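You operate a simulated robot arm through the tools that you are given. There is no shell and no other tool. Be economical: measure what you need, move in short steps, check, and stop when the job is done.

The job below is to be done with a simulated two-armed robot. You get a single attempt, and the scene is never put back.

## Task
Pick up the grey card file with one hand, pass it to the other hand and put it on the top of the mending desk. Set down upright: grey card file.

The check looks at the end state, three seconds after you hand in, the way a careful person would. Anything else that was tipped, shoved, dropped, spilled or broken makes it a failure.

## Robot
Two 7-joint arms with two-finger parallel grippers on one trunk, on a base that drives. Base frame: it is fixed to the floor where the robot stands at the start and does not move with it; the origin is under the middle of the robot, x ahead of it, y to its left, z up. Readings come in m, degrees, newtons and seconds.
The left shoulder is at the start at [0.05, 0.161, 1.098], the right one opposite. With the tool pointing down near the work surface each hand reaches from about 0.18 to 0.68 m from the robot's upright axis, wherever it stands, measured 20 degrees to its own side. Places, roughly: top of the mending desk [-2.1, -1.8, 0.8]. Payload 3.43 kg a hand.
Tool frame (each hand has its own): the origin (TCP) lies between the finger pads and is the grasp point; the fingertips stand 0.03 m ahead of it; z points along the fingers, y is the line along which they close. Largest opening 0.094 m; finger width 0.028, thickness 0.01; the body of the gripper, 0.05 by 0.096 m, starts 0.055 m behind the TCP.
Orientation is that of the tool frame in the base frame, as a unit quaternion [x, y, z, w]. With the fingers straight down and closing along the base's y, the tool's x points along the base's -x, its y along +y and its z along -z.

## Interface
- The arms move only by the tool drive_tool. It takes "left_commands", "right_commands" or both (then of equal length, played together; a hand with none holds still); each is a list of rows, each an object of numbers (a shift or turn left out is 0, a gripper value left out holds the last): "tx", "ty", "tz": the shift along the tool's x, y, z in units of 50 mm (1.0 is 50 mm); "rx", "ry", "rz": the turn, a rotation vector about the tool's x, y, z in units of 6 degrees (1.0 is 6 degrees); "jaw": the finger opening in m, from 0 to 0.094. In form: [{"tx": .., "ty": .., "tz": .., "rx": .., "ry": .., "rz": .., "jaw": ..}, ...]. A call has 1 to 10 rows; each row shifts and turns the commanded pose from where the row before left it, along the tool's axes as they then stand. A call with a number of a shift or a turn outside -1 to 1 is refused whole. A row lasts 0.2 s, in which the tool goes at most 0.05 m and 8.6 degrees; a call with a longer step from one row to the next is refused whole, and so is a gripper value outside its range. A pose out of reach is approached as far as the arm can. The call stops where the force on the tool passes 40 N (or 10 N more than at its start, if that is more) or the arm is blocked; 0.2 s more then pass. Each finger travels about 0.045 m/s and halts on what it meets, pressing with about 35 N; the grip force reading is that of the motor and also rises with nothing between the fingers. The clock runs only during rows and for 0.2 s after the last one: add rows that do not move to give the fingers time. The reply holds the time, the measured pose of the TCP, the force on the tool along the base axes, the opening and the grip force, in the units named above and with some noise, with the torque about the TCP (base axes, N m) and any sound that the robot's microphone picked up.
- Cameras (640 x 400 px; columns grow to the right, rows downward): "scene" is now at [0.1263, -0.0307, 1.2348]; the picture's right is [-0.35, -0.94, 0.00], its down [-0.43, 0.16, -0.89] and it looks along [0.84, -0.31, -0.45] (base axes); focal length 267 px, centre (320, 200). "left" rides on the left gripper at [0.076, -0.014, -0.102] in its tool frame; the picture's right is [0.18, 0.98, 0.00], its down [-0.75, 0.14, -0.64] and it looks along [-0.63, 0.12, 0.77] (tool axes); focal length 243 px, centre (320, 200). "right" rides on the right gripper at [0.076, 0.014, -0.103] in its tool frame; the picture's right is [-0.18, 0.98, 0.00], its down [-0.75, -0.14, -0.64] and it looks along [-0.63, -0.12, 0.77] (tool axes); focal length 243 px, centre (320, 200). There is no depth. A picture from a camera that has moved, and an enlarged one, comes with that camera's place and axes in the base frame and with its lens.
- capture(camera): a new picture of that camera. It takes no simulated time.
- raise_lower(by): slides the trunk up (or, below 0, down) by that many m; the arms and the scene camera ride with it, the base frame stays. It gives what a move gives, with no picture.
- drive_base(legs): drives the robot by 1 to 6 legs, each [ahead, left, turn to the left] in m, m and degrees, along the robot's own axes; the way and the turn of a leg run together, so that a leg with both is an arc; at most 1.5 m and 180 degrees a leg. The arms and the cameras ride along, it lands a little off, and it stops where it bumps. It gives what a move gives.
- turn_head(pan, tilt): turns the head with the scene camera to pan (to the left, within 80 degrees either way) and tilt (down, from -29 to 69), counted from straight ahead of the robot. It gives what a move gives.
- close_up(camera, box): a new picture of the part [left, top, right, bottom] of that camera's present view, enlarged. It takes no simulated time.
- finish_job(): hands the job in; it is judged then, once.

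Work in short steps. Places have to be worked out from the pictures, the camera data and where the tool is seen: move nearer, look again, correct. Check each grasp and each placing, and mend what went wrong. You have 120 turns and 100 pictures in all, those below and enlarged ones among them. Open the grippers and draw the arms clear of the work before you hand the job in, unless the task says otherwise; then end with one line.

The tools are called after "Request:" by a JSON object that holds its "method" and its "body". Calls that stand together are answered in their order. drive_tool: Moves the arms, as the interface text tells. Its arguments: {"type":"object","properties":{"left_commands":{"type":"array"},"right_commands":{"type":"array"}},"required":[]} The other tools are called the same way: raise_lower (by) slides the trunk up or down; drive_base (legs) drives the base; turn_head (pan, tilt) turns the head that bears the scene camera; capture (camera) takes a picture; close_up (camera, box) takes an enlarged picture of a part of a camera's view; finish_job () hands the job in.

At the start:

```text
t: 0.0
left_ee_pos: [0.4991, 0.0371, 0.9948]
left_orientation: [0.0, 1.0, 0.0, 0.0]
left_wrist_force: [0.8, 0.9, 0.9]
left_ft_torque: [-0.01, 0.01, 0.0]
left_grip_width: 0.0939
left_grip_force: 0.2
right_ee_pos: [0.4467, -0.3773, 1.0011]
right_orientation: [0.0, 1.0, 0.0, -0.001]
right_wrist_force: [-0.2, 0.9, -0.6]
right_ft_torque: [0.0, -0.05, 0.05]
right_grip_width: 0.0942
right_grip_force: 0.0
trunk travel left (down, up): [-0.125, 0.142]
robot x, y, heading: [-0.0015, 0.0002, -0.2]
head pan, tilt: [-20.3, 27.0]
```

scene: 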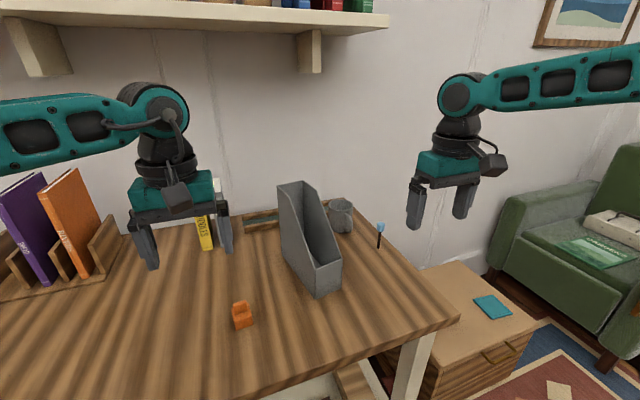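
right: 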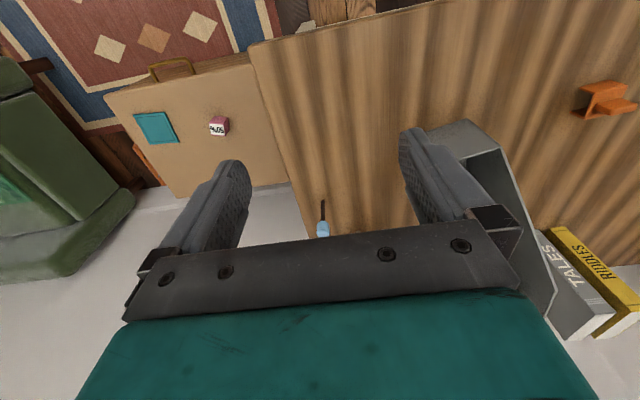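
left: 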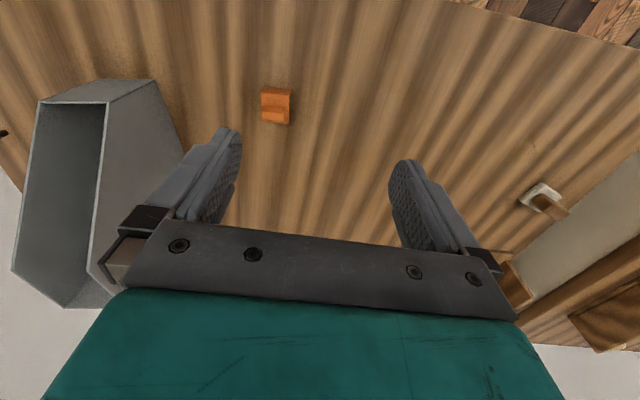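

I take an enlarged view of the grey file to measure its corners.

Request:
{"method": "close_up", "body": {"camera": "scene", "box": [240, 160, 400, 310]}}

Request:
{"method": "turn_head", "body": {"pan": -80, "tilt": 25}}

Request:
{"method": "capture", "body": {"camera": "scene"}}

```text
2.67 times, centred on (320, 235) of scene
camera zoom: at [0.1263, -0.0307, 1.2348], right [-0.35, -0.94, 0.0], down [-0.43, 0.16, -0.89], along [0.84, -0.31, -0.45], focal length 713 px, centre (320, 107)
```

zoom: 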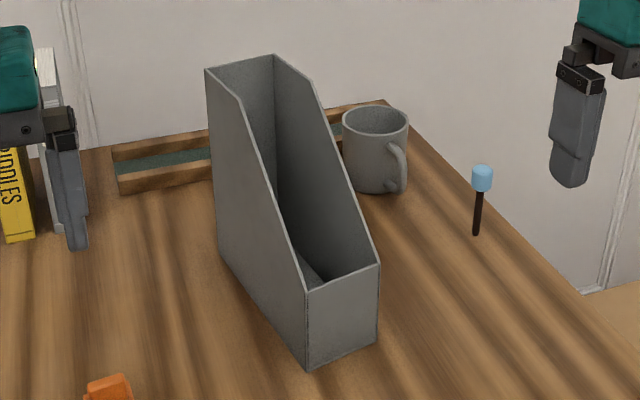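

```text
t: 1.3
left_ee_pos: [0.4994, 0.0382, 0.9954]
left_orientation: [0.0, 1.0, 0.0, 0.0]
left_wrist_force: [-0.6, 0.1, 0.3]
left_ft_torque: [0.01, 0.01, 0.03]
left_grip_width: 0.0943
left_grip_force: 0.0
right_ee_pos: [0.4459, -0.3772, 1.0019]
right_orientation: [0.001, 1.0, 0.0, 0.0]
right_wrist_force: [0.2, -0.4, -0.2]
right_ft_torque: [-0.02, -0.03, 0.05]
right_grip_width: 0.094
right_grip_force: 0.1
trunk travel left (down, up): [-0.125, 0.142]
robot x, y, heading: [0.003, -0.0011, -0.1]
head pan, tilt: [-80.0, 25.0]
```

```text
95 pictures are left
camera scene: at [0.0565, -0.0897, 1.238], right [-0.98, -0.17, 0.0], down [-0.07, 0.42, -0.91], along [0.16, -0.89, -0.42], focal length 267 px, centre (320, 200)
```

scene: 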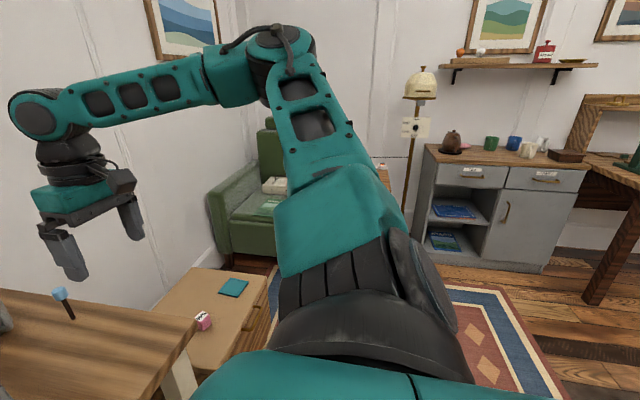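

The file stands with its back at about x 0.73, front at x 0.555, about 0.07 wide, yawed ~10°, with its high part (top z≈0.97) at x 0.655–0.73. I bring the right hand up and over toward it, staying above its top, then look.

Request:
{"method": "drive_tool", "body": {"right_commands": [{"tz": -1}, {"tz": -0.2, "tx": -0.5, "ty": 0.6}, {"tx": -0.5, "ty": 0.6}, {"tx": -0.5, "ty": 0.6}, {"tx": -0.5, "ty": 0.6}, {"tx": -0.5, "ty": 0.6}, {"tx": -0.5, "ty": 0.6}, {"tx": -0.5, "ty": 0.6}, {"rz": -0.9}, {"rz": -0.9}]}}

Request:
{"method": "capture", "body": {"camera": "right"}}

Request:
{"method": "turn_head", "body": {"pan": -20, "tilt": 25}}

Request:
{"method": "capture", "body": {"camera": "scene"}}

```text
t: 3.5
left_ee_pos: [0.4986, 0.0383, 0.9937]
left_orientation: [-0.001, 1.0, 0.001, 0.0]
left_wrist_force: [0.6, -0.1, 0.2]
left_ft_torque: [0.06, -0.01, -0.02]
left_grip_width: 0.0941
left_grip_force: 0.1
right_ee_pos: [0.543, -0.2252, 1.0513]
right_orientation: [-0.095, 0.995, 0.0, 0.0]
right_wrist_force: [-0.5, -0.3, -0.9]
right_ft_torque: [0.02, 0.0, 0.0]
right_grip_width: 0.0941
right_grip_force: 0.0
right hand out of reach, approached as far as the arm can: row 6, 7, 8
trunk travel left (down, up): [-0.125, 0.142]
robot x, y, heading: [0.0024, -0.0011, 0.0]
head pan, tilt: [-80.0, 25.0]
```

```text
94 pictures are left
camera right: at [0.4643, -0.2241, 1.1538], right [0.0, 1.0, 0.0], down [0.77, 0.0, 0.64], along [0.64, 0.0, -0.77], focal length 243 px, centre (320, 200)
```

right: 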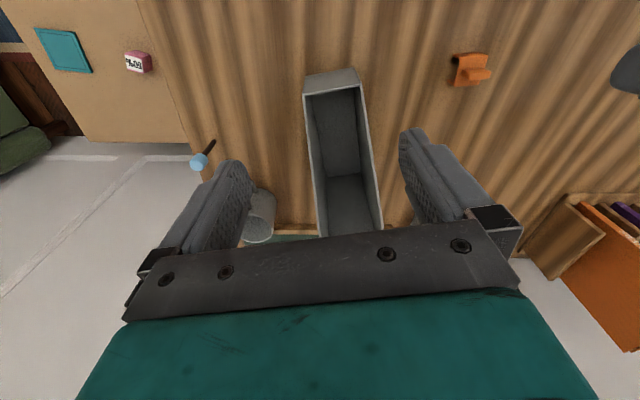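

```text
t: 4.8
left_ee_pos: [0.4989, 0.0369, 0.9936]
left_orientation: [0.0, 1.0, -0.001, 0.0]
left_wrist_force: [0.9, -0.5, -0.8]
left_ft_torque: [0.01, -0.03, -0.01]
left_grip_width: 0.0941
left_grip_force: 0.0
right_ee_pos: [0.542, -0.2242, 1.0502]
right_orientation: [-0.094, 0.996, 0.0, 0.0]
right_wrist_force: [0.6, 0.0, 0.3]
right_ft_torque: [0.01, -0.03, 0.0]
right_grip_width: 0.0937
right_grip_force: 0.1
trunk travel left (down, up): [-0.125, 0.142]
robot x, y, heading: [0.0026, 0.0027, -0.1]
head pan, tilt: [-20.0, 25.0]
```

```text
93 pictures are left
camera scene: at [0.1269, -0.0306, 1.238], right [-0.34, -0.94, 0.0], down [-0.4, 0.14, -0.91], along [0.85, -0.31, -0.42], focal length 267 px, centre (320, 200)
```

scene: 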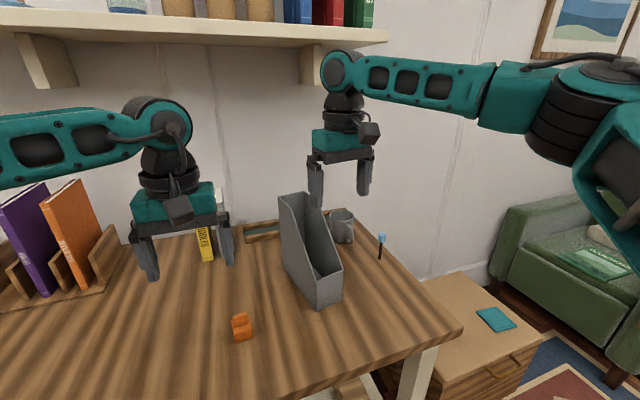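

The vertical tool can't reach that far at this height, so I'll instead tilt the right hand 45° forward and grip the file across its width at the middle of the slope. I tilt it here above the front, then check the pose.

Request:
{"method": "drive_tool", "body": {"right_commands": [{"rz": 0.3}, {"ry": -1}, {"ry": -1}, {"ry": -1}, {"ry": -1}, {"ry": -1}, {"ry": -1}, {"ry": -1}, {"ry": -0.5}]}}

Request:
{"method": "capture", "body": {"camera": "right"}}

```text
t: 6.8
left_ee_pos: [0.4997, 0.0384, 0.9937]
left_orientation: [0.0, 1.0, 0.0, 0.0]
left_wrist_force: [-0.7, -0.1, -0.3]
left_ft_torque: [0.0, 0.03, -0.01]
left_grip_width: 0.0938
left_grip_force: 0.1
right_ee_pos: [0.5422, -0.2237, 1.0513]
right_orientation: [-0.073, 0.921, 0.03, 0.382]
right_wrist_force: [0.4, -0.3, -0.8]
right_ft_torque: [0.01, 0.0, 0.03]
right_grip_width: 0.094
right_grip_force: 0.1
trunk travel left (down, up): [-0.125, 0.142]
robot x, y, heading: [-0.0011, 0.0036, -0.2]
head pan, tilt: [-20.0, 25.0]
```

```text
92 pictures are left
camera right: at [0.4148, -0.2292, 1.0699], right [-0.03, 0.99, 0.13], down [0.1, -0.13, 0.99], along [0.99, 0.04, -0.09], focal length 243 px, centre (320, 200)
```

right: 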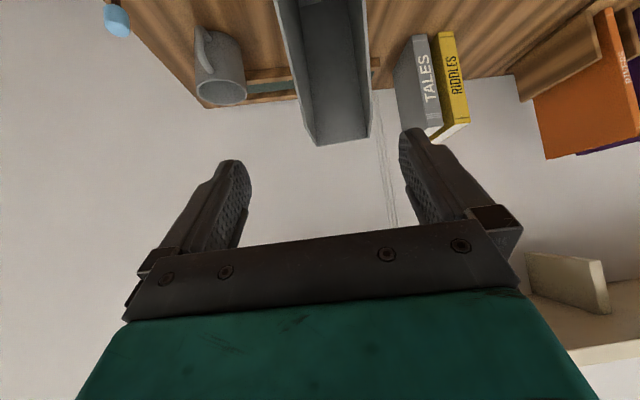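

The tilt is right and the file lies nearly centred. Now move down to the pre-grasp point 10 cm off the slope.

Request:
{"method": "drive_tool", "body": {"right_commands": [{"tx": 0.43, "ty": 0.09, "tz": 0.52}, {"tx": 0.43, "ty": 0.09, "tz": 0.52}, {"tx": 0.43, "ty": 0.09, "tz": 0.52}]}}

Request:
{"method": "capture", "body": {"camera": "right"}}

Request:
{"method": "close_up", "body": {"camera": "scene", "box": [220, 120, 420, 320]}}

```text
t: 7.6
left_ee_pos: [0.5004, 0.0377, 0.9934]
left_orientation: [0.0, 1.0, 0.0, 0.0]
left_wrist_force: [0.6, -0.4, -1.1]
left_ft_torque: [0.01, -0.01, 0.02]
left_grip_width: 0.0942
left_grip_force: 0.1
right_ee_pos: [0.5503, -0.2098, 0.9487]
right_orientation: [-0.072, 0.921, 0.031, 0.382]
right_wrist_force: [0.2, -0.5, 0.4]
right_ft_torque: [0.01, -0.02, 0.02]
right_grip_width: 0.094
right_grip_force: 0.0
trunk travel left (down, up): [-0.125, 0.142]
robot x, y, heading: [-0.0029, 0.0023, 0.1]
head pan, tilt: [-20.0, 25.0]
```

```text
91 pictures are left
camera right: at [0.4223, -0.2149, 0.9679], right [-0.02, 0.99, 0.13], down [0.1, -0.13, 0.99], along [0.99, 0.04, -0.1], focal length 243 px, centre (320, 200)
```

right: 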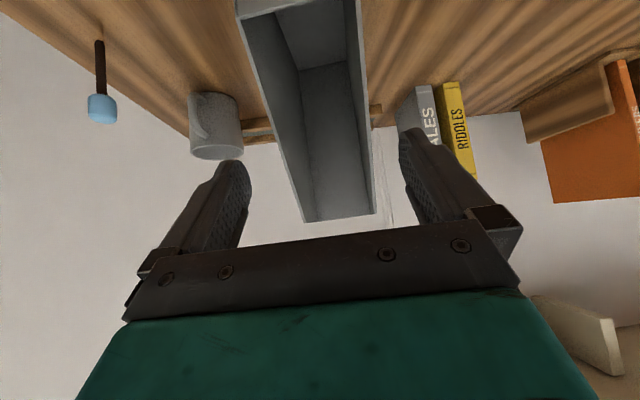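

```text
2.00 times, centred on (320, 220) of scene
camera zoom: at [0.1272, -0.0306, 1.238], right [-0.34, -0.94, 0.0], down [-0.4, 0.14, -0.91], along [0.85, -0.31, -0.42], focal length 535 px, centre (320, 160)
```

zoom: 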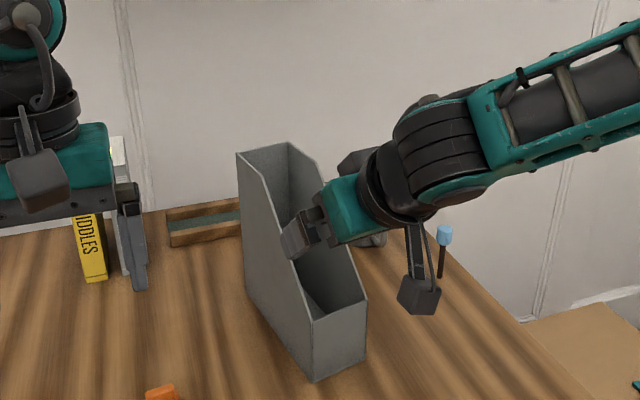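

The file's midline in the camera matches the tool's central plane to within a couple of mm. I advance 10 cm along the tool axis with the jaws wide open.

Request:
{"method": "drive_tool", "body": {"right_commands": [{"tz": 0.5}, {"tz": 0.5}, {"tz": 0.5}, {"tz": 0.5}]}}

Request:
{"method": "close_up", "body": {"camera": "scene", "box": [220, 120, 420, 320]}}

Request:
{"method": "capture", "body": {"camera": "right"}}

```text
t: 8.6
left_ee_pos: [0.4997, 0.0372, 0.9935]
left_orientation: [-0.001, 1.0, -0.001, 0.001]
left_wrist_force: [-0.7, 0.2, -0.8]
left_ft_torque: [-0.03, -0.02, -0.02]
left_grip_width: 0.0938
left_grip_force: 0.0
right_ee_pos: [0.6137, -0.2055, 0.8852]
right_orientation: [-0.072, 0.921, 0.03, 0.382]
right_wrist_force: [0.0, 0.3, 0.0]
right_ft_torque: [0.02, 0.01, 0.02]
right_grip_width: 0.0938
right_grip_force: 0.0
right hand out of reach, approached as far as the arm can: row 4
trunk travel left (down, up): [-0.125, 0.142]
robot x, y, heading: [0.0035, 0.0013, -0.1]
head pan, tilt: [-20.0, 25.0]
```

```text
2.00 times, centred on (320, 220) of scene
camera zoom: at [0.1268, -0.0307, 1.2381], right [-0.34, -0.94, 0.0], down [-0.4, 0.14, -0.91], along [0.85, -0.31, -0.42], focal length 535 px, centre (320, 160)
```

zoom: 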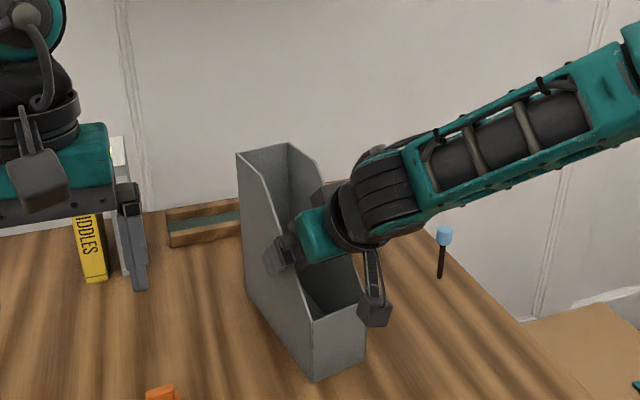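

```text
88 pictures are left
camera right: at [0.4851, -0.2099, 0.9043], right [-0.03, 0.99, 0.13], down [0.1, -0.13, 0.99], along [0.99, 0.04, -0.09], focal length 243 px, centre (320, 200)
```

right: 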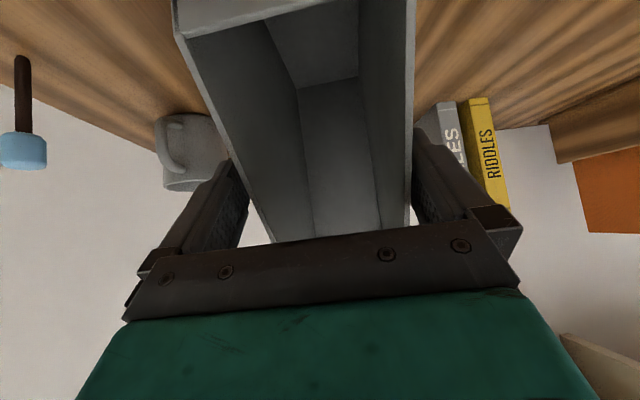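

Both fingers straddle the walls, with the hand about 5 mm too far to the right. I shift it to centre and close, giving the fingers time.

Request:
{"method": "drive_tool", "body": {"right_commands": [{"ty": 0.11, "tz": -0.1}, {}, {"jaw": 0.06}, {"jaw": 0.06}, {"jaw": 0.05}, {"jaw": 0.05}, {}, {}]}}

Request:
{"method": "capture", "body": {"camera": "right"}}

```text
t: 10.4
left_ee_pos: [0.5, 0.0384, 0.9928]
left_orientation: [0.0, 1.0, 0.0, 0.0]
left_wrist_force: [0.0, 0.7, 0.1]
left_ft_torque: [-0.01, 0.02, -0.01]
left_grip_width: 0.094
left_grip_force: 0.0
right_ee_pos: [0.6088, -0.2008, 0.8893]
right_orientation: [-0.072, 0.921, 0.029, 0.382]
right_wrist_force: [0.0, 0.4, 0.4]
right_ft_torque: [0.01, 0.03, 0.05]
right_grip_width: 0.0781
right_grip_force: 35.1
trunk travel left (down, up): [-0.125, 0.142]
robot x, y, heading: [0.0014, -0.0033, -0.2]
head pan, tilt: [-20.0, 25.0]
```

```text
87 pictures are left
camera right: at [0.48, -0.205, 0.9084], right [-0.03, 0.99, 0.13], down [0.1, -0.13, 0.99], along [0.99, 0.04, -0.1], focal length 243 px, centre (320, 200)
```

right: 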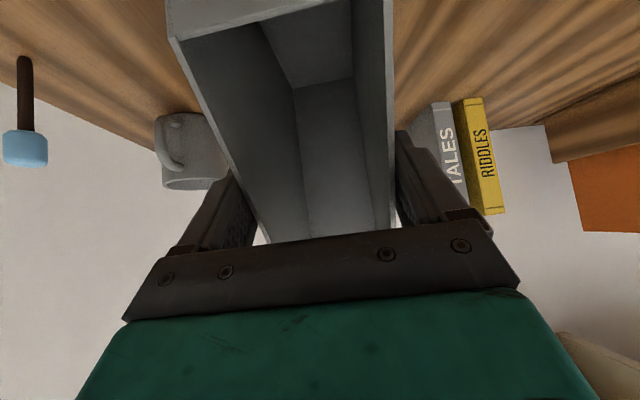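

Held at 78 mm with 35 N. Lift straight up 5 cm slowly and check.

Request:
{"method": "drive_tool", "body": {"right_commands": [{"tx": -0.18, "tz": -0.18}, {"tx": -0.18, "tz": -0.18}, {"tx": -0.18, "tz": -0.18}, {"tx": -0.18, "tz": -0.18}, {}]}}

Request:
{"method": "close_up", "body": {"camera": "scene", "box": [220, 100, 420, 320]}}

```text
t: 11.6
left_ee_pos: [0.5001, 0.0376, 0.995]
left_orientation: [0.0, 1.0, 0.0, 0.0]
left_wrist_force: [0.9, -0.3, -0.5]
left_ft_torque: [-0.03, 0.0, -0.01]
left_grip_width: 0.094
left_grip_force: 0.1
right_ee_pos: [0.6079, -0.2004, 0.9402]
right_orientation: [-0.072, 0.921, 0.03, 0.382]
right_wrist_force: [0.5, -0.3, -1.7]
right_ft_torque: [-0.01, 0.07, -0.01]
right_grip_width: 0.0776
right_grip_force: 35.5
trunk travel left (down, up): [-0.125, 0.142]
robot x, y, heading: [0.0003, 0.0047, 0.0]
head pan, tilt: [-20.0, 25.0]
```

```text
1.82 times, centred on (320, 210) of scene
camera zoom: at [0.1271, -0.0306, 1.238], right [-0.34, -0.94, 0.0], down [-0.4, 0.14, -0.91], along [0.85, -0.31, -0.42], focal length 486 px, centre (320, 182)
```

zoom: 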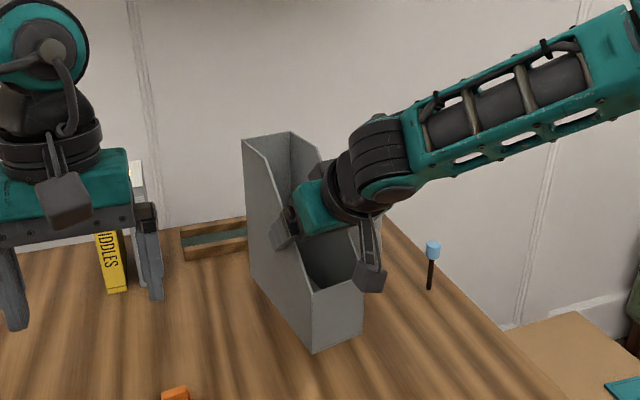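

The file is cleanly lifted, light and level. I raise it further and bring it back toward the robot while moving the left hand up and aside.

Request:
{"method": "drive_tool", "body": {"right_commands": [{"tx": -0.42, "tz": -0.42}, {"tx": 0.42, "ty": 0.315, "tz": -0.59}, {"tx": 0.42, "ty": 0.315, "tz": -0.59}, {"tx": 0.42, "ty": 0.315, "tz": -0.59}, {"tx": 0.42, "ty": 0.315, "tz": -0.59}, {"tx": 0.42, "ty": 0.315, "tz": -0.59}], "left_commands": [{"ty": 0.45, "tz": -0.25}, {"ty": 0.45, "tz": -0.25}, {"ty": 0.45, "tz": -0.25}, {"ty": 0.45, "tz": -0.25}, {"ty": 0.45, "tz": -0.25}, {"ty": 0.45, "tz": -0.25}]}}

Request:
{"method": "capture", "body": {"camera": "scene"}}

```text
t: 13.0
left_ee_pos: [0.4998, 0.1733, 1.0687]
left_orientation: [0.0, 1.0, 0.001, 0.0]
left_wrist_force: [-0.6, 0.6, -0.5]
left_ft_torque: [0.0, 0.01, 0.02]
left_grip_width: 0.0941
left_grip_force: 0.1
right_ee_pos: [0.4179, -0.147, 1.0011]
right_orientation: [-0.072, 0.92, 0.03, 0.383]
right_wrist_force: [0.1, -0.1, -0.5]
right_ft_torque: [-0.02, 0.08, -0.02]
right_grip_width: 0.0778
right_grip_force: 35.0
trunk travel left (down, up): [-0.125, 0.142]
robot x, y, heading: [0.0013, 0.0, -0.0]
head pan, tilt: [-20.0, 25.0]
```

```text
85 pictures are left
camera scene: at [0.1267, -0.0301, 1.2381], right [-0.34, -0.94, 0.0], down [-0.4, 0.14, -0.91], along [0.85, -0.31, -0.42], focal length 267 px, centre (320, 200)
```

scene: 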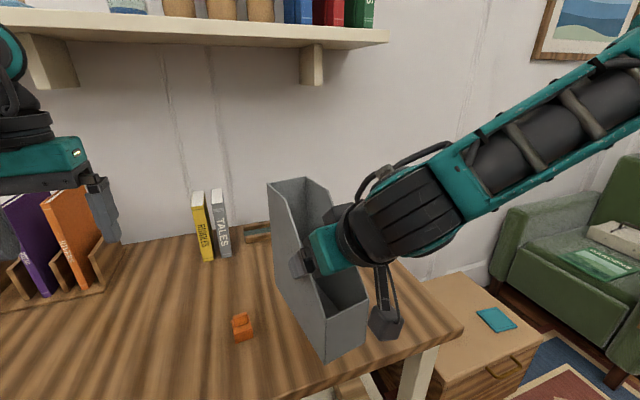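

Now I yaw the file 50° counter-clockwise about the vertical so its back faces the left hand.

Request:
{"method": "drive_tool", "body": {"right_commands": [{"rx": -0.842, "rz": -0.842}, {"rx": -0.842, "rz": -0.842}, {"rx": -0.842, "rz": -0.842}, {"rx": -0.842, "rz": -0.842}, {"rx": -0.842, "rz": -0.842}, {"rx": -0.842, "rz": -0.842}, {"rx": -0.842, "rz": -0.842}]}}

Request:
{"method": "capture", "body": {"camera": "scene"}}

Request:
{"method": "capture", "body": {"camera": "left"}}

```text
t: 14.6
left_ee_pos: [0.4982, 0.1739, 1.0686]
left_orientation: [0.0, 1.0, -0.001, 0.0]
left_wrist_force: [-0.2, 0.2, -0.5]
left_ft_torque: [0.02, 0.03, 0.02]
left_grip_width: 0.094
left_grip_force: 0.0
right_ee_pos: [0.4198, -0.1506, 0.9999]
right_orientation: [-0.454, 0.805, 0.189, 0.332]
right_wrist_force: [-0.4, -0.1, 0.0]
right_ft_torque: [0.0, 0.01, -0.03]
right_grip_width: 0.0499
right_grip_force: 0.0
trunk travel left (down, up): [-0.125, 0.142]
robot x, y, heading: [-0.0029, -0.0038, -0.0]
head pan, tilt: [-20.0, 25.0]
```

```text
84 pictures are left
camera scene: at [0.1272, -0.0307, 1.238], right [-0.34, -0.94, 0.0], down [-0.4, 0.14, -0.91], along [0.85, -0.31, -0.42], focal length 267 px, centre (320, 200)
```

scene: 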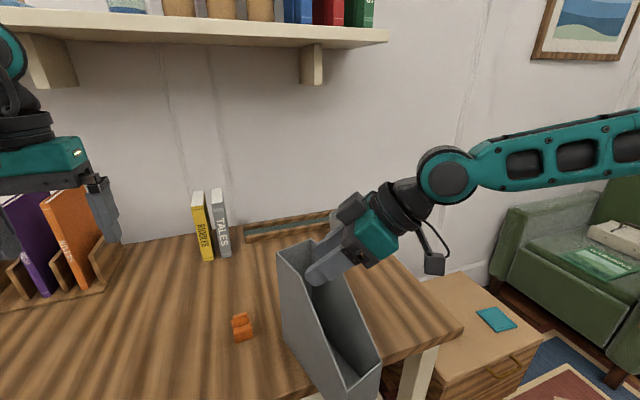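

```text
83 pictures are left
camera left: at [0.4231, 0.1588, 1.172], right [-0.18, 0.98, 0.0], down [0.75, 0.14, 0.64], along [0.63, 0.12, -0.77], focal length 243 px, centre (320, 200)
```

left: 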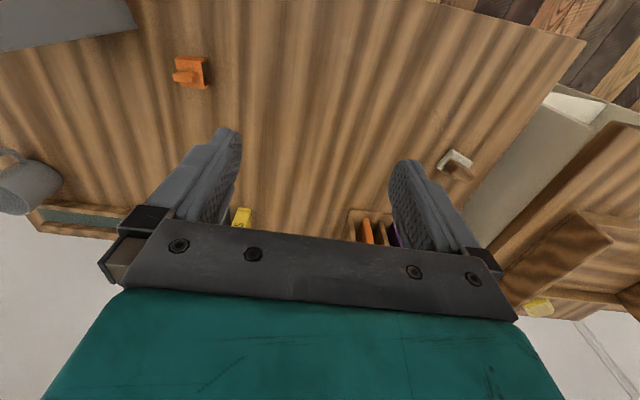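

The right gripper closed to 50 mm with zero force: the file has slipped out of the grip. I look before moving anything.

Request:
{"method": "close_up", "body": {"camera": "scene", "box": [220, 200, 460, 400]}}

Request:
{"method": "capture", "body": {"camera": "right"}}

Request:
{"method": "turn_head", "body": {"pan": -25, "tilt": 55}}

Request:
{"method": "capture", "body": {"camera": "scene"}}

```text
2.00 times, centred on (340, 300) of scene
camera zoom: at [0.1272, -0.0307, 1.238], right [-0.34, -0.94, 0.0], down [-0.4, 0.14, -0.91], along [0.85, -0.31, -0.42], focal length 535 px, centre (280, 0)
```

zoom: 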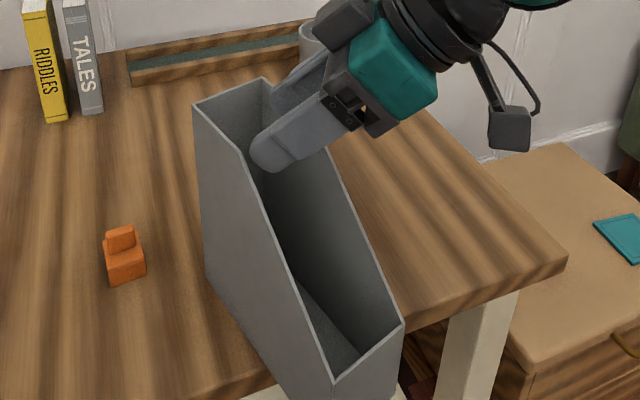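

```text
81 pictures are left
camera right: at [0.3415, -0.2509, 1.019], right [-0.77, 0.62, 0.13], down [0.16, -0.01, 0.99], along [0.61, 0.79, -0.1], focal length 243 px, centre (320, 200)
```

right: 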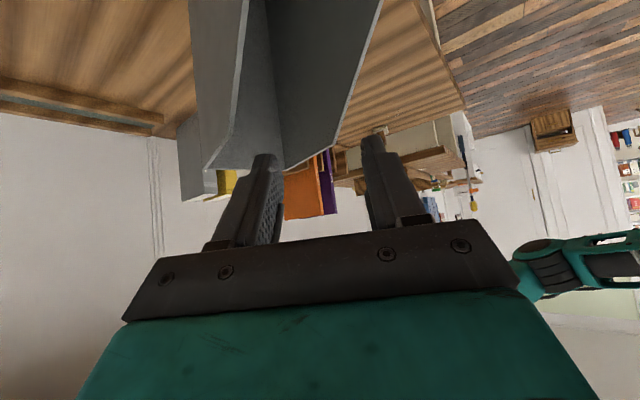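

```text
t: 15.6
left_ee_pos: [0.499, 0.1732, 1.0696]
left_orientation: [0.0, 1.0, 0.0, 0.0]
left_wrist_force: [0.7, 0.3, -0.2]
left_ft_torque: [-0.01, -0.02, 0.01]
left_grip_width: 0.0942
left_grip_force: 0.1
right_ee_pos: [0.42, -0.1509, 1.0004]
right_orientation: [-0.455, 0.804, 0.189, 0.333]
right_wrist_force: [0.1, 0.2, -0.5]
right_ft_torque: [0.01, -0.01, 0.01]
right_grip_width: 0.0504
right_grip_force: 0.0
trunk travel left (down, up): [-0.125, 0.142]
robot x, y, heading: [-0.0016, 0.0044, -0.2]
head pan, tilt: [-25.0, 55.0]
```

```text
80 pictures are left
camera scene: at [0.1058, -0.0295, 1.1941], right [-0.42, -0.91, 0.0], down [-0.74, 0.35, -0.57], along [0.52, -0.24, -0.82], focal length 267 px, centre (320, 200)
```

scene: 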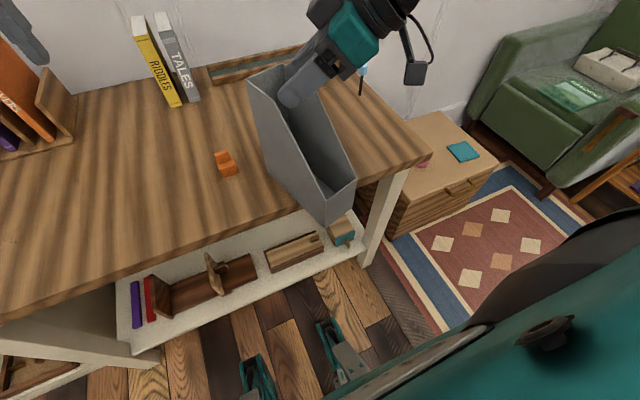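

The file has come down standing upright on the table, at yaw ≈16°, back centre ≈(0.51,-0.12), front ≈(0.336,-0.177), slightly overhanging the front edge but stable. The finger tips are just at its top rim, so I lift the right hand straight up to clear it.

Request:
{"method": "drive_tool", "body": {"right_commands": [{"tx": -0.25, "tz": -0.25}, {"tx": -0.35, "tz": -0.35}, {"tx": -0.35, "tz": -0.35}, {"tx": -0.35, "tz": -0.35, "jaw": 0.094}, {"tx": 0, "tz": 0}]}}

Request:
{"method": "capture", "body": {"camera": "scene"}}

```text
t: 16.8
left_ee_pos: [0.4991, 0.1733, 1.069]
left_orientation: [0.0, 1.0, 0.001, 0.0]
left_wrist_force: [-1.7, 0.6, -0.2]
left_ft_torque: [0.0, 0.01, -0.02]
left_grip_width: 0.094
left_grip_force: 0.1
right_ee_pos: [0.4205, -0.1499, 1.0906]
right_orientation: [-0.455, 0.805, 0.188, 0.333]
right_wrist_force: [-0.5, 0.3, -0.2]
right_ft_torque: [0.02, 0.02, -0.01]
right_grip_width: 0.0939
right_grip_force: 0.1
trunk travel left (down, up): [-0.125, 0.142]
robot x, y, heading: [-0.0021, 0.0043, 0.2]
head pan, tilt: [-25.0, 55.0]
```

```text
79 pictures are left
camera scene: at [0.1058, -0.0295, 1.194], right [-0.42, -0.91, 0.0], down [-0.74, 0.35, -0.57], along [0.52, -0.24, -0.82], focal length 267 px, centre (320, 200)
```

scene: 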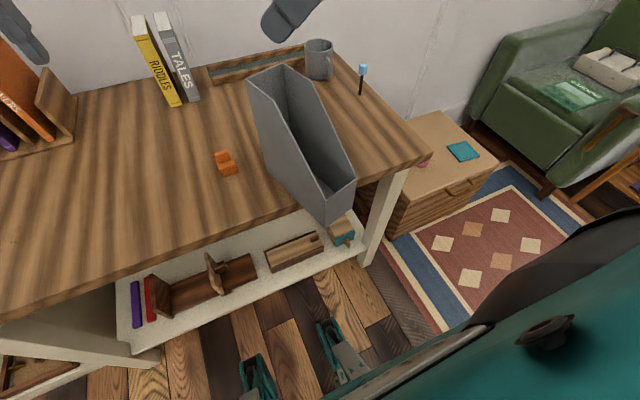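

The file is upright and undisturbed with about 65 mm overhanging the table edge. I shift the robot slightly back and to the right so both hands can reach the file comfortably.

Request:
{"method": "drive_base", "body": {"legs": [[-0.06, -0.1, 0]]}}

Request:
{"method": "turn_head", "body": {"pan": -5, "tilt": 45}}

Request:
{"method": "capture", "body": {"camera": "scene"}}

```text
t: 18.0
left_ee_pos: [0.4382, 0.0742, 1.068]
left_orientation: [0.0, 1.0, 0.0, 0.0]
left_wrist_force: [0.2, 0.8, 0.2]
left_ft_torque: [0.0, 0.0, -0.01]
left_grip_width: 0.0942
left_grip_force: 0.1
right_ee_pos: [0.3602, -0.2487, 1.0901]
right_orientation: [-0.456, 0.804, 0.188, 0.333]
right_wrist_force: [0.3, -0.5, 0.9]
right_ft_torque: [0.02, -0.03, 0.0]
right_grip_width: 0.094
right_grip_force: 0.0
trunk travel left (down, up): [-0.125, 0.142]
robot x, y, heading: [-0.0583, -0.0978, 0.2]
head pan, tilt: [-25.0, 55.0]
```

```text
t: 18.8
left_ee_pos: [0.4395, 0.0748, 1.0677]
left_orientation: [0.0, 1.0, 0.0, 0.0]
left_wrist_force: [0.4, -0.2, 0.3]
left_ft_torque: [0.02, 0.02, 0.01]
left_grip_width: 0.0941
left_grip_force: 0.2
right_ee_pos: [0.3606, -0.2488, 1.0912]
right_orientation: [-0.455, 0.804, 0.189, 0.333]
right_wrist_force: [0.3, 0.2, 0.4]
right_ft_torque: [0.01, 0.02, 0.02]
right_grip_width: 0.0939
right_grip_force: 0.1
trunk travel left (down, up): [-0.125, 0.142]
robot x, y, heading: [-0.0586, -0.0983, 0.2]
head pan, tilt: [-5.0, 45.0]
```

```text
78 pictures are left
camera scene: at [0.0614, -0.1043, 1.2074], right [-0.09, -1.0, 0.0], down [-0.7, 0.06, -0.71], along [0.7, -0.06, -0.71], focal length 267 px, centre (320, 200)
```

scene: 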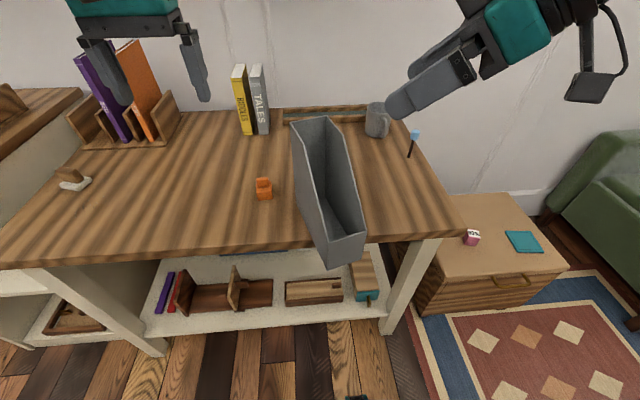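

Clear view: file centre-line runs from front (0.331,-0.172) to back (0.508,-0.122), yaw ≈16°. I turn the right hand from yaw 59° to 16° up here.

Request:
{"method": "drive_tool", "body": {"right_commands": [{"rx": 0.724, "rz": 0.724}, {"rx": 0.724, "rz": 0.724}, {"rx": 0.724, "rz": 0.724}, {"rx": 0.724, "rz": 0.724}, {"rx": 0.724, "rz": 0.724}, {"rx": 0.724, "rz": 0.724}, {"rx": 0.724, "rz": 0.724}]}}

Request:
{"method": "capture", "body": {"camera": "scene"}}

```text
t: 20.4
left_ee_pos: [0.4391, 0.0759, 1.069]
left_orientation: [0.0, 1.0, 0.0, 0.0]
left_wrist_force: [-0.4, -0.6, 0.2]
left_ft_torque: [-0.01, -0.03, -0.01]
left_grip_width: 0.094
left_grip_force: 0.2
right_ee_pos: [0.3604, -0.2488, 1.0898]
right_orientation: [-0.129, 0.915, 0.054, 0.379]
right_wrist_force: [-0.5, 0.2, -0.2]
right_ft_torque: [-0.04, 0.02, 0.02]
right_grip_width: 0.0938
right_grip_force: 0.0
trunk travel left (down, up): [-0.125, 0.142]
robot x, y, heading: [-0.0615, -0.0997, -0.1]
head pan, tilt: [-5.0, 45.0]
```

```text
77 pictures are left
camera scene: at [0.0614, -0.104, 1.2075], right [-0.09, -1.0, 0.0], down [-0.7, 0.06, -0.71], along [0.7, -0.06, -0.71], focal length 267 px, centre (320, 200)
```

scene: 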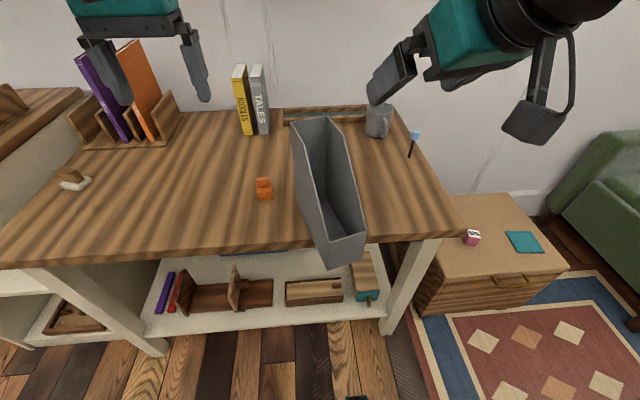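

Now lower the right hand to a pre-grasp point 10 cm off the slope, on the file's midline.

Request:
{"method": "drive_tool", "body": {"right_commands": [{"tx": 0.412, "ty": 0.328, "tz": 0.346}, {"tx": 0.412, "ty": 0.328, "tz": 0.346}, {"tx": 0.412, "ty": 0.328, "tz": 0.346}, {"tx": 0.412, "ty": 0.328, "tz": 0.346}, {"tx": 0.412, "ty": 0.328, "tz": 0.346}]}}

Request:
{"method": "capture", "body": {"camera": "right"}}

Request:
{"method": "capture", "body": {"camera": "scene"}}

```text
t: 21.6
left_ee_pos: [0.4398, 0.0751, 1.0681]
left_orientation: [0.0, 1.0, 0.0, -0.001]
left_wrist_force: [0.1, -0.1, 0.2]
left_ft_torque: [0.0, 0.02, 0.0]
left_grip_width: 0.094
left_grip_force: 0.2
right_ee_pos: [0.3259, -0.1729, 0.9568]
right_orientation: [-0.128, 0.915, 0.054, 0.379]
right_wrist_force: [0.4, -0.2, -0.2]
right_ft_torque: [-0.03, 0.0, -0.02]
right_grip_width: 0.0939
right_grip_force: 0.0
trunk travel left (down, up): [-0.125, 0.142]
robot x, y, heading: [-0.0594, -0.0974, 0.1]
head pan, tilt: [-5.0, 45.0]
```

```text
76 pictures are left
camera right: at [0.1988, -0.1934, 0.9756], right [-0.15, 0.98, 0.13], down [0.11, -0.12, 0.99], along [0.98, 0.16, -0.09], focal length 243 px, centre (320, 200)
```

right: 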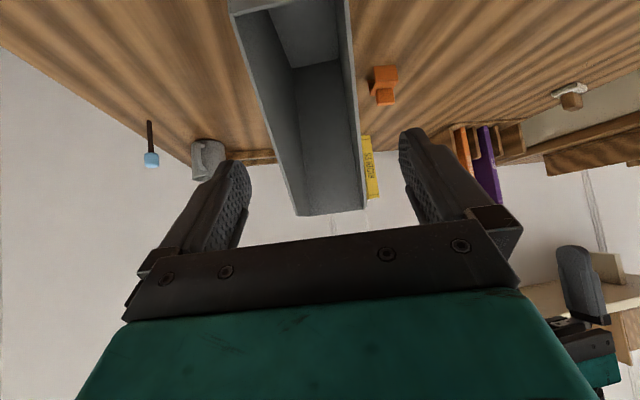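

```text
75 pictures are left
camera scene: at [0.0617, -0.1044, 1.2074], right [-0.09, -1.0, 0.0], down [-0.7, 0.06, -0.71], along [0.7, -0.06, -0.71], focal length 267 px, centre (320, 200)
```

scene: 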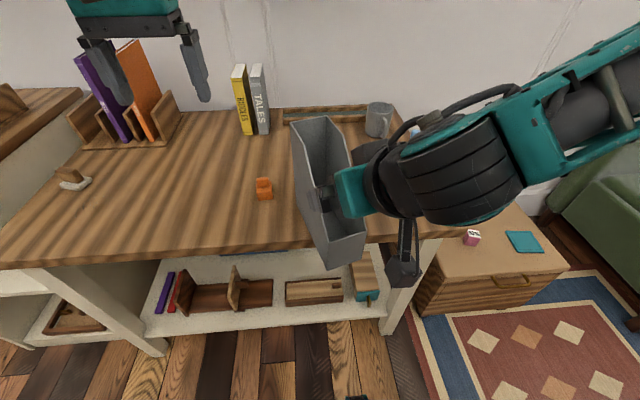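

Aligned except ~7 mm lateral; I correct that and advance over the walls.

Request:
{"method": "drive_tool", "body": {"right_commands": [{"ty": -0.14}, {"tz": 0.5}, {"tz": 0.5}, {"tz": 0.5}, {"tz": 0.5}, {"tz": 0.15}]}}

Request:
{"method": "capture", "body": {"camera": "right"}}

Request:
{"method": "close_up", "body": {"camera": "scene", "box": [260, 100, 420, 290]}}

```text
t: 23.2
left_ee_pos: [0.4373, 0.0747, 1.0677]
left_orientation: [-0.001, 1.0, 0.0, -0.001]
left_wrist_force: [0.6, -0.5, 0.5]
left_ft_torque: [-0.02, -0.01, 0.0]
left_grip_width: 0.0943
left_grip_force: 0.1
right_ee_pos: [0.3997, -0.1872, 0.9078]
right_orientation: [-0.132, 0.91, 0.061, 0.388]
right_wrist_force: [-2.4, 1.9, 11.9]
right_ft_torque: [0.72, -0.14, 0.15]
right_grip_width: 0.0941
right_grip_force: 0.1
right hand out of reach, approached as far as the arm can: row 3, 4, 5, 6
trunk travel left (down, up): [-0.125, 0.142]
robot x, y, heading: [-0.0568, -0.0999, -0.1]
head pan, tilt: [-5.0, 45.0]
stopped in row 6 (right hand): the force on the tool passed its limit (the readings are from after the stop); the commanded pose is now the measured one
```

```text
74 pictures are left
camera right: at [0.2735, -0.2101, 0.9244], right [-0.16, 0.98, 0.14], down [0.1, -0.13, 0.99], along [0.98, 0.17, -0.08], focal length 243 px, centre (320, 200)
```

right: 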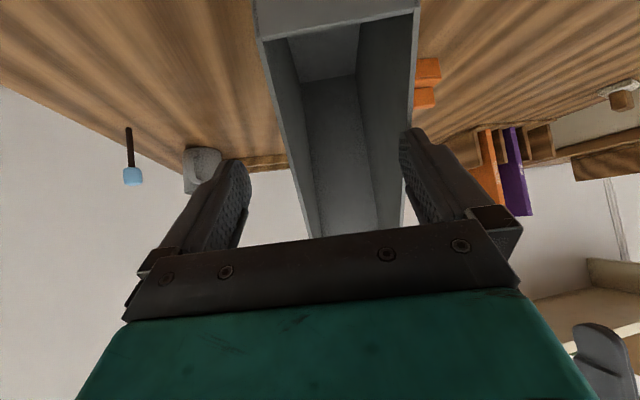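

```text
2.11 times, centred on (340, 195) of scene
camera zoom: at [0.0607, -0.1044, 1.2072], right [-0.09, -1.0, 0.0], down [-0.7, 0.06, -0.71], along [0.7, -0.06, -0.71], focal length 563 px, centre (278, 210)
```

zoom: 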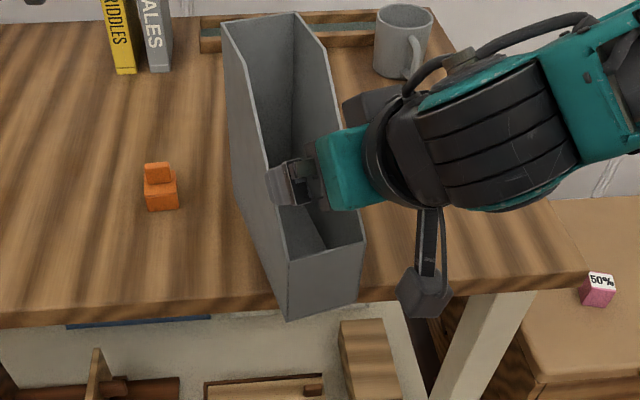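

The arm is folded to its limit here and drifted right, touching the left wall; the file hasn't visibly moved. I back straight out and will give the arm more room by moving the base back.

Request:
{"method": "drive_tool", "body": {"right_commands": [{"tz": -0.4}, {"tz": -0.5}, {"tz": -0.5}, {"tz": -0.6}, {"tx": -0.5, "tz": -0.5}]}}

Request:
{"method": "drive_base", "body": {"legs": [[-0.1, 0.0, 0]]}}

Request:
{"method": "capture", "body": {"camera": "scene"}}

```text
t: 24.4
left_ee_pos: [0.4378, 0.0756, 1.0683]
left_orientation: [0.0, 1.0, 0.0, 0.0]
left_wrist_force: [-0.2, 0.1, 0.0]
left_ft_torque: [0.03, 0.02, 0.0]
left_grip_width: 0.0941
left_grip_force: 0.0
right_ee_pos: [0.3296, -0.2092, 1.0104]
right_orientation: [-0.132, 0.912, 0.06, 0.384]
right_wrist_force: [0.0, -0.3, 0.6]
right_ft_torque: [0.0, 0.0, 0.0]
right_grip_width: 0.0938
right_grip_force: 0.0
trunk travel left (down, up): [-0.125, 0.142]
robot x, y, heading: [-0.0601, -0.0993, 0.2]
head pan, tilt: [-5.0, 45.0]
```

```text
t: 25.5
left_ee_pos: [0.3403, 0.076, 1.0688]
left_orientation: [-0.002, 1.0, 0.001, -0.001]
left_wrist_force: [-0.2, 0.4, 0.0]
left_ft_torque: [-0.02, -0.05, -0.01]
left_grip_width: 0.0938
left_grip_force: 0.1
right_ee_pos: [0.2324, -0.2072, 1.0104]
right_orientation: [-0.132, 0.911, 0.059, 0.385]
right_wrist_force: [0.7, 0.8, 0.5]
right_ft_torque: [-0.01, -0.03, 0.02]
right_grip_width: 0.094
right_grip_force: 0.0
trunk travel left (down, up): [-0.125, 0.142]
robot x, y, heading: [-0.1576, -0.0983, -0.1]
head pan, tilt: [-5.0, 45.0]
```

```text
72 pictures are left
camera scene: at [-0.0378, -0.1041, 1.2076], right [-0.08, -1.0, 0.0], down [-0.7, 0.06, -0.71], along [0.71, -0.06, -0.71], focal length 267 px, centre (320, 200)
```

scene: 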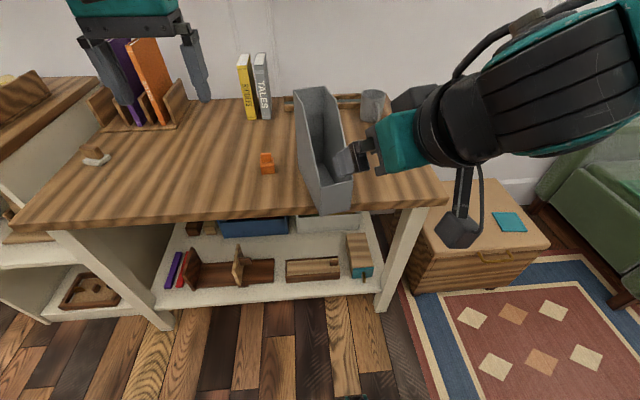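

I check the file's pose after that touch with an enlarged view.

Request:
{"method": "close_up", "body": {"camera": "scene", "box": [270, 70, 400, 230]}}

```text
2.50 times, centred on (335, 150) of scene
camera zoom: at [-0.0378, -0.1041, 1.2076], right [-0.08, -1.0, 0.0], down [-0.7, 0.06, -0.71], along [0.71, -0.06, -0.71], focal length 668 px, centre (282, 325)
```

zoom: 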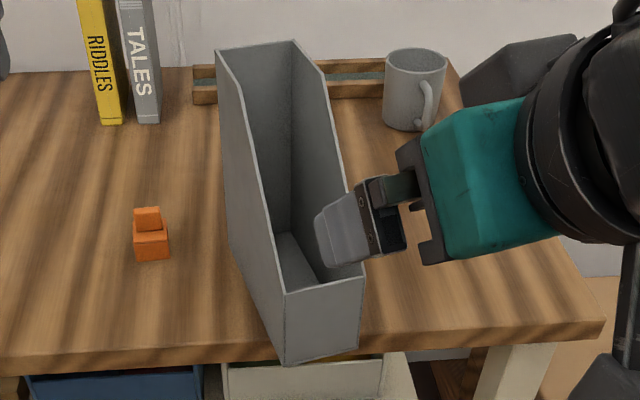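

The touch slid the file ~4 cm forward (still upright; now mostly on the table): front centre ≈(0.376,-0.174), back ≈(0.547,-0.130), yaw ≈14.5°. I re-align and move to the pre-grasp point again.

Request:
{"method": "drive_tool", "body": {"right_commands": [{"rx": 0.236, "rz": 0.236}, {"tx": -0.246, "ty": -0.016, "tz": 0.555}, {"tx": -0.246, "ty": -0.016, "tz": 0.555}, {"tx": -0.246, "ty": -0.016, "tz": 0.555}, {"tx": -0.246, "ty": -0.016, "tz": 0.555}, {"tx": -0.246, "ty": -0.016, "tz": 0.555}]}}

Request:
{"method": "capture", "body": {"camera": "right"}}

```text
t: 26.9
left_ee_pos: [0.3407, 0.0764, 1.0683]
left_orientation: [-0.002, 1.0, 0.0, 0.0]
left_wrist_force: [-1.0, 0.5, 1.0]
left_ft_torque: [0.0, 0.03, 0.04]
left_grip_width: 0.0937
left_grip_force: 0.1
right_ee_pos: [0.3689, -0.1811, 0.9594]
right_orientation: [-0.118, 0.913, 0.055, 0.386]
right_wrist_force: [-0.1, 0.5, 0.2]
right_ft_torque: [0.02, -0.04, -0.03]
right_grip_width: 0.0939
right_grip_force: 0.0
right hand out of reach, approached as far as the arm can: row 6
trunk travel left (down, up): [-0.125, 0.142]
robot x, y, heading: [-0.1575, -0.0981, 0.3]
head pan, tilt: [-5.0, 45.0]
```

```text
70 pictures are left
camera right: at [0.2409, -0.1992, 0.9774], right [-0.13, 0.98, 0.14], down [0.1, -0.13, 0.99], along [0.99, 0.14, -0.08], focal length 243 px, centre (320, 200)
```

right: 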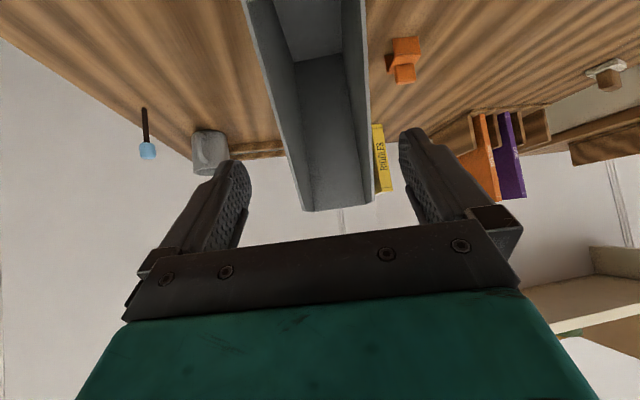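

The arm runs out of reach here because it is crossing its body; this worked when the file was further to its right. I raise the hand, drive the base back to the left 10 cm and re-measure.

Request:
{"method": "drive_tool", "body": {"right_commands": [{"tx": -0.5, "tz": -0.5}, {"tx": -0.4, "tz": -0.4, "ty": -0.5}, {"ty": -0.8}]}}

Request:
{"method": "drive_base", "body": {"legs": [[0.02, 0.12, 0]]}}

Request:
{"method": "capture", "body": {"camera": "scene"}}

Request:
{"method": "capture", "body": {"camera": "right"}}

```text
t: 27.7
left_ee_pos: [0.3396, 0.0756, 1.0686]
left_orientation: [-0.002, 1.0, 0.0, 0.0]
left_wrist_force: [0.0, -0.3, 0.3]
left_ft_torque: [0.01, 0.0, 0.03]
left_grip_width: 0.0939
left_grip_force: 0.1
right_ee_pos: [0.383, -0.2475, 1.0229]
right_orientation: [-0.116, 0.914, 0.054, 0.385]
right_wrist_force: [-0.5, -0.6, 0.2]
right_ft_torque: [0.01, 0.0, 0.0]
right_grip_width: 0.0941
right_grip_force: 0.1
trunk travel left (down, up): [-0.125, 0.142]
robot x, y, heading: [-0.1547, -0.0944, 0.2]
head pan, tilt: [-5.0, 45.0]
```

```text
t: 29.0
left_ee_pos: [0.3598, 0.196, 1.0684]
left_orientation: [-0.001, 1.0, 0.0, 0.0]
left_wrist_force: [-1.5, 0.0, -0.1]
left_ft_torque: [-0.01, -0.02, -0.02]
left_grip_width: 0.0941
left_grip_force: 0.0
right_ee_pos: [0.4025, -0.1276, 1.0217]
right_orientation: [-0.116, 0.914, 0.053, 0.384]
right_wrist_force: [0.4, 0.3, 0.6]
right_ft_torque: [-0.02, -0.01, -0.01]
right_grip_width: 0.094
right_grip_force: 0.0
trunk travel left (down, up): [-0.125, 0.142]
robot x, y, heading: [-0.1394, 0.0197, 0.2]
head pan, tilt: [-5.0, 45.0]
```

```text
69 pictures are left
camera scene: at [-0.0172, 0.0155, 1.2074], right [-0.09, -1.0, 0.0], down [-0.7, 0.06, -0.71], along [0.7, -0.06, -0.71], focal length 267 px, centre (320, 200)
```

scene: 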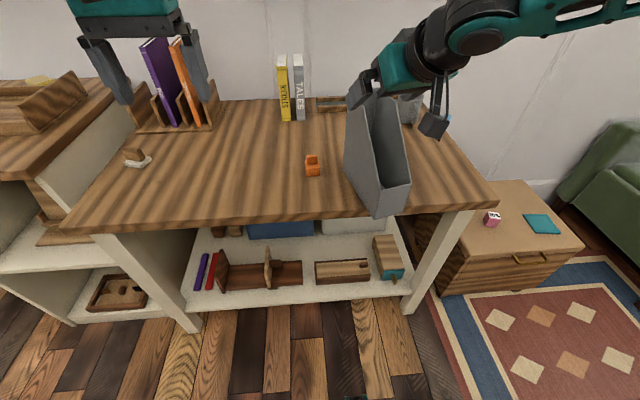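

```text
68 pictures are left
camera right: at [0.2752, -0.1452, 1.0402], right [-0.12, 0.98, 0.14], down [0.1, -0.13, 0.99], along [0.99, 0.14, -0.08], focal length 243 px, centre (320, 200)
```

right: 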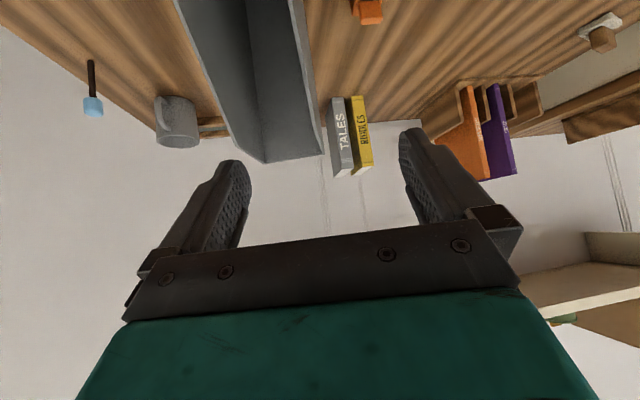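

File pose is unchanged (bottom front centre ≈(0.378,-0.18)). I go to the pre-grasp point from this base position.

Request:
{"method": "drive_tool", "body": {"right_commands": [{"tx": 0.3, "ty": -0.4, "tz": 0.1}, {"tx": 0.4, "ty": -0.37, "tz": 0.1}, {"tx": 0.42, "tz": 0.13}, {"tx": 0.42}]}}

Request:
{"method": "capture", "body": {"camera": "right"}}

```text
t: 30.0
left_ee_pos: [0.3596, 0.194, 1.0697]
left_orientation: [-0.001, 1.0, 0.0, 0.0]
left_wrist_force: [-0.7, 0.6, 0.2]
left_ft_torque: [0.01, 0.02, 0.01]
left_grip_width: 0.094
left_grip_force: 0.0
right_ee_pos: [0.3722, -0.1769, 0.957]
right_orientation: [-0.116, 0.914, 0.053, 0.385]
right_wrist_force: [0.5, -0.5, 0.0]
right_ft_torque: [-0.02, -0.02, -0.02]
right_grip_width: 0.094
right_grip_force: 0.0
trunk travel left (down, up): [-0.125, 0.142]
robot x, y, heading: [-0.1366, 0.0207, 0.2]
head pan, tilt: [-5.0, 45.0]
```

```text
67 pictures are left
camera right: at [0.2446, -0.1939, 0.9747], right [-0.12, 0.98, 0.14], down [0.1, -0.13, 0.99], along [0.99, 0.14, -0.08], focal length 243 px, centre (320, 200)
```

right: 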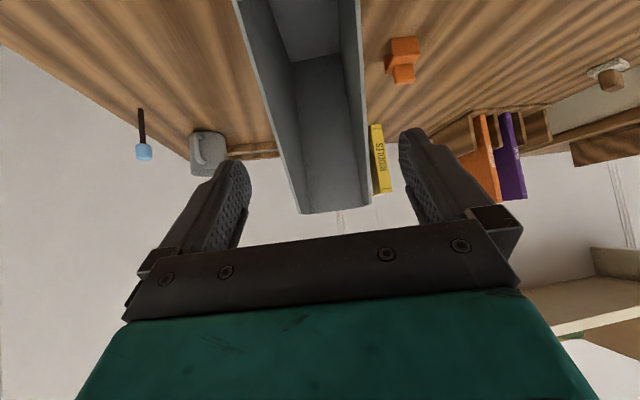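

Perfectly aligned now. Advance over the walls.

Request:
{"method": "drive_tool", "body": {"right_commands": [{"tz": 0.4}, {"tz": 0.4}, {"tz": 0.4}, {"tz": 0.4}, {"tz": 0.4}, {"tz": 0.1}]}}

Request:
{"method": "capture", "body": {"camera": "right"}}

```text
t: 31.4
left_ee_pos: [0.3592, 0.195, 1.0675]
left_orientation: [-0.001, 1.0, 0.001, 0.0]
left_wrist_force: [-0.4, -0.5, -0.1]
left_ft_torque: [0.0, -0.01, 0.04]
left_grip_width: 0.094
left_grip_force: 0.0
right_ee_pos: [0.4444, -0.1562, 0.8824]
right_orientation: [-0.116, 0.914, 0.054, 0.385]
right_wrist_force: [0.9, 0.5, 0.0]
right_ft_torque: [-0.02, 0.0, 0.02]
right_grip_width: 0.0938
right_grip_force: 0.0
trunk travel left (down, up): [-0.125, 0.142]
robot x, y, heading: [-0.1371, 0.0208, 0.1]
head pan, tilt: [-5.0, 45.0]
```

```text
66 pictures are left
camera right: at [0.317, -0.1739, 0.8998], right [-0.12, 0.98, 0.14], down [0.1, -0.13, 0.99], along [0.99, 0.14, -0.08], focal length 243 px, centre (320, 200)
```

right: 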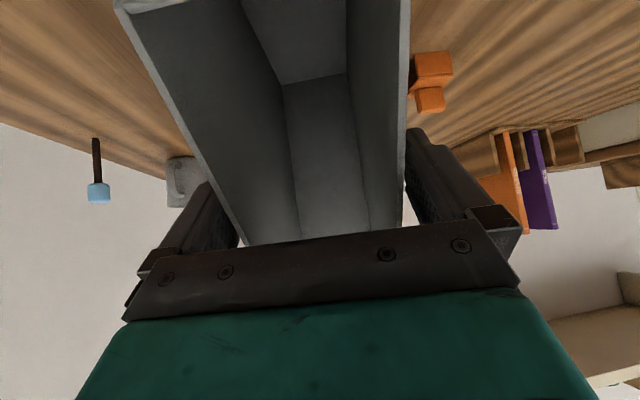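

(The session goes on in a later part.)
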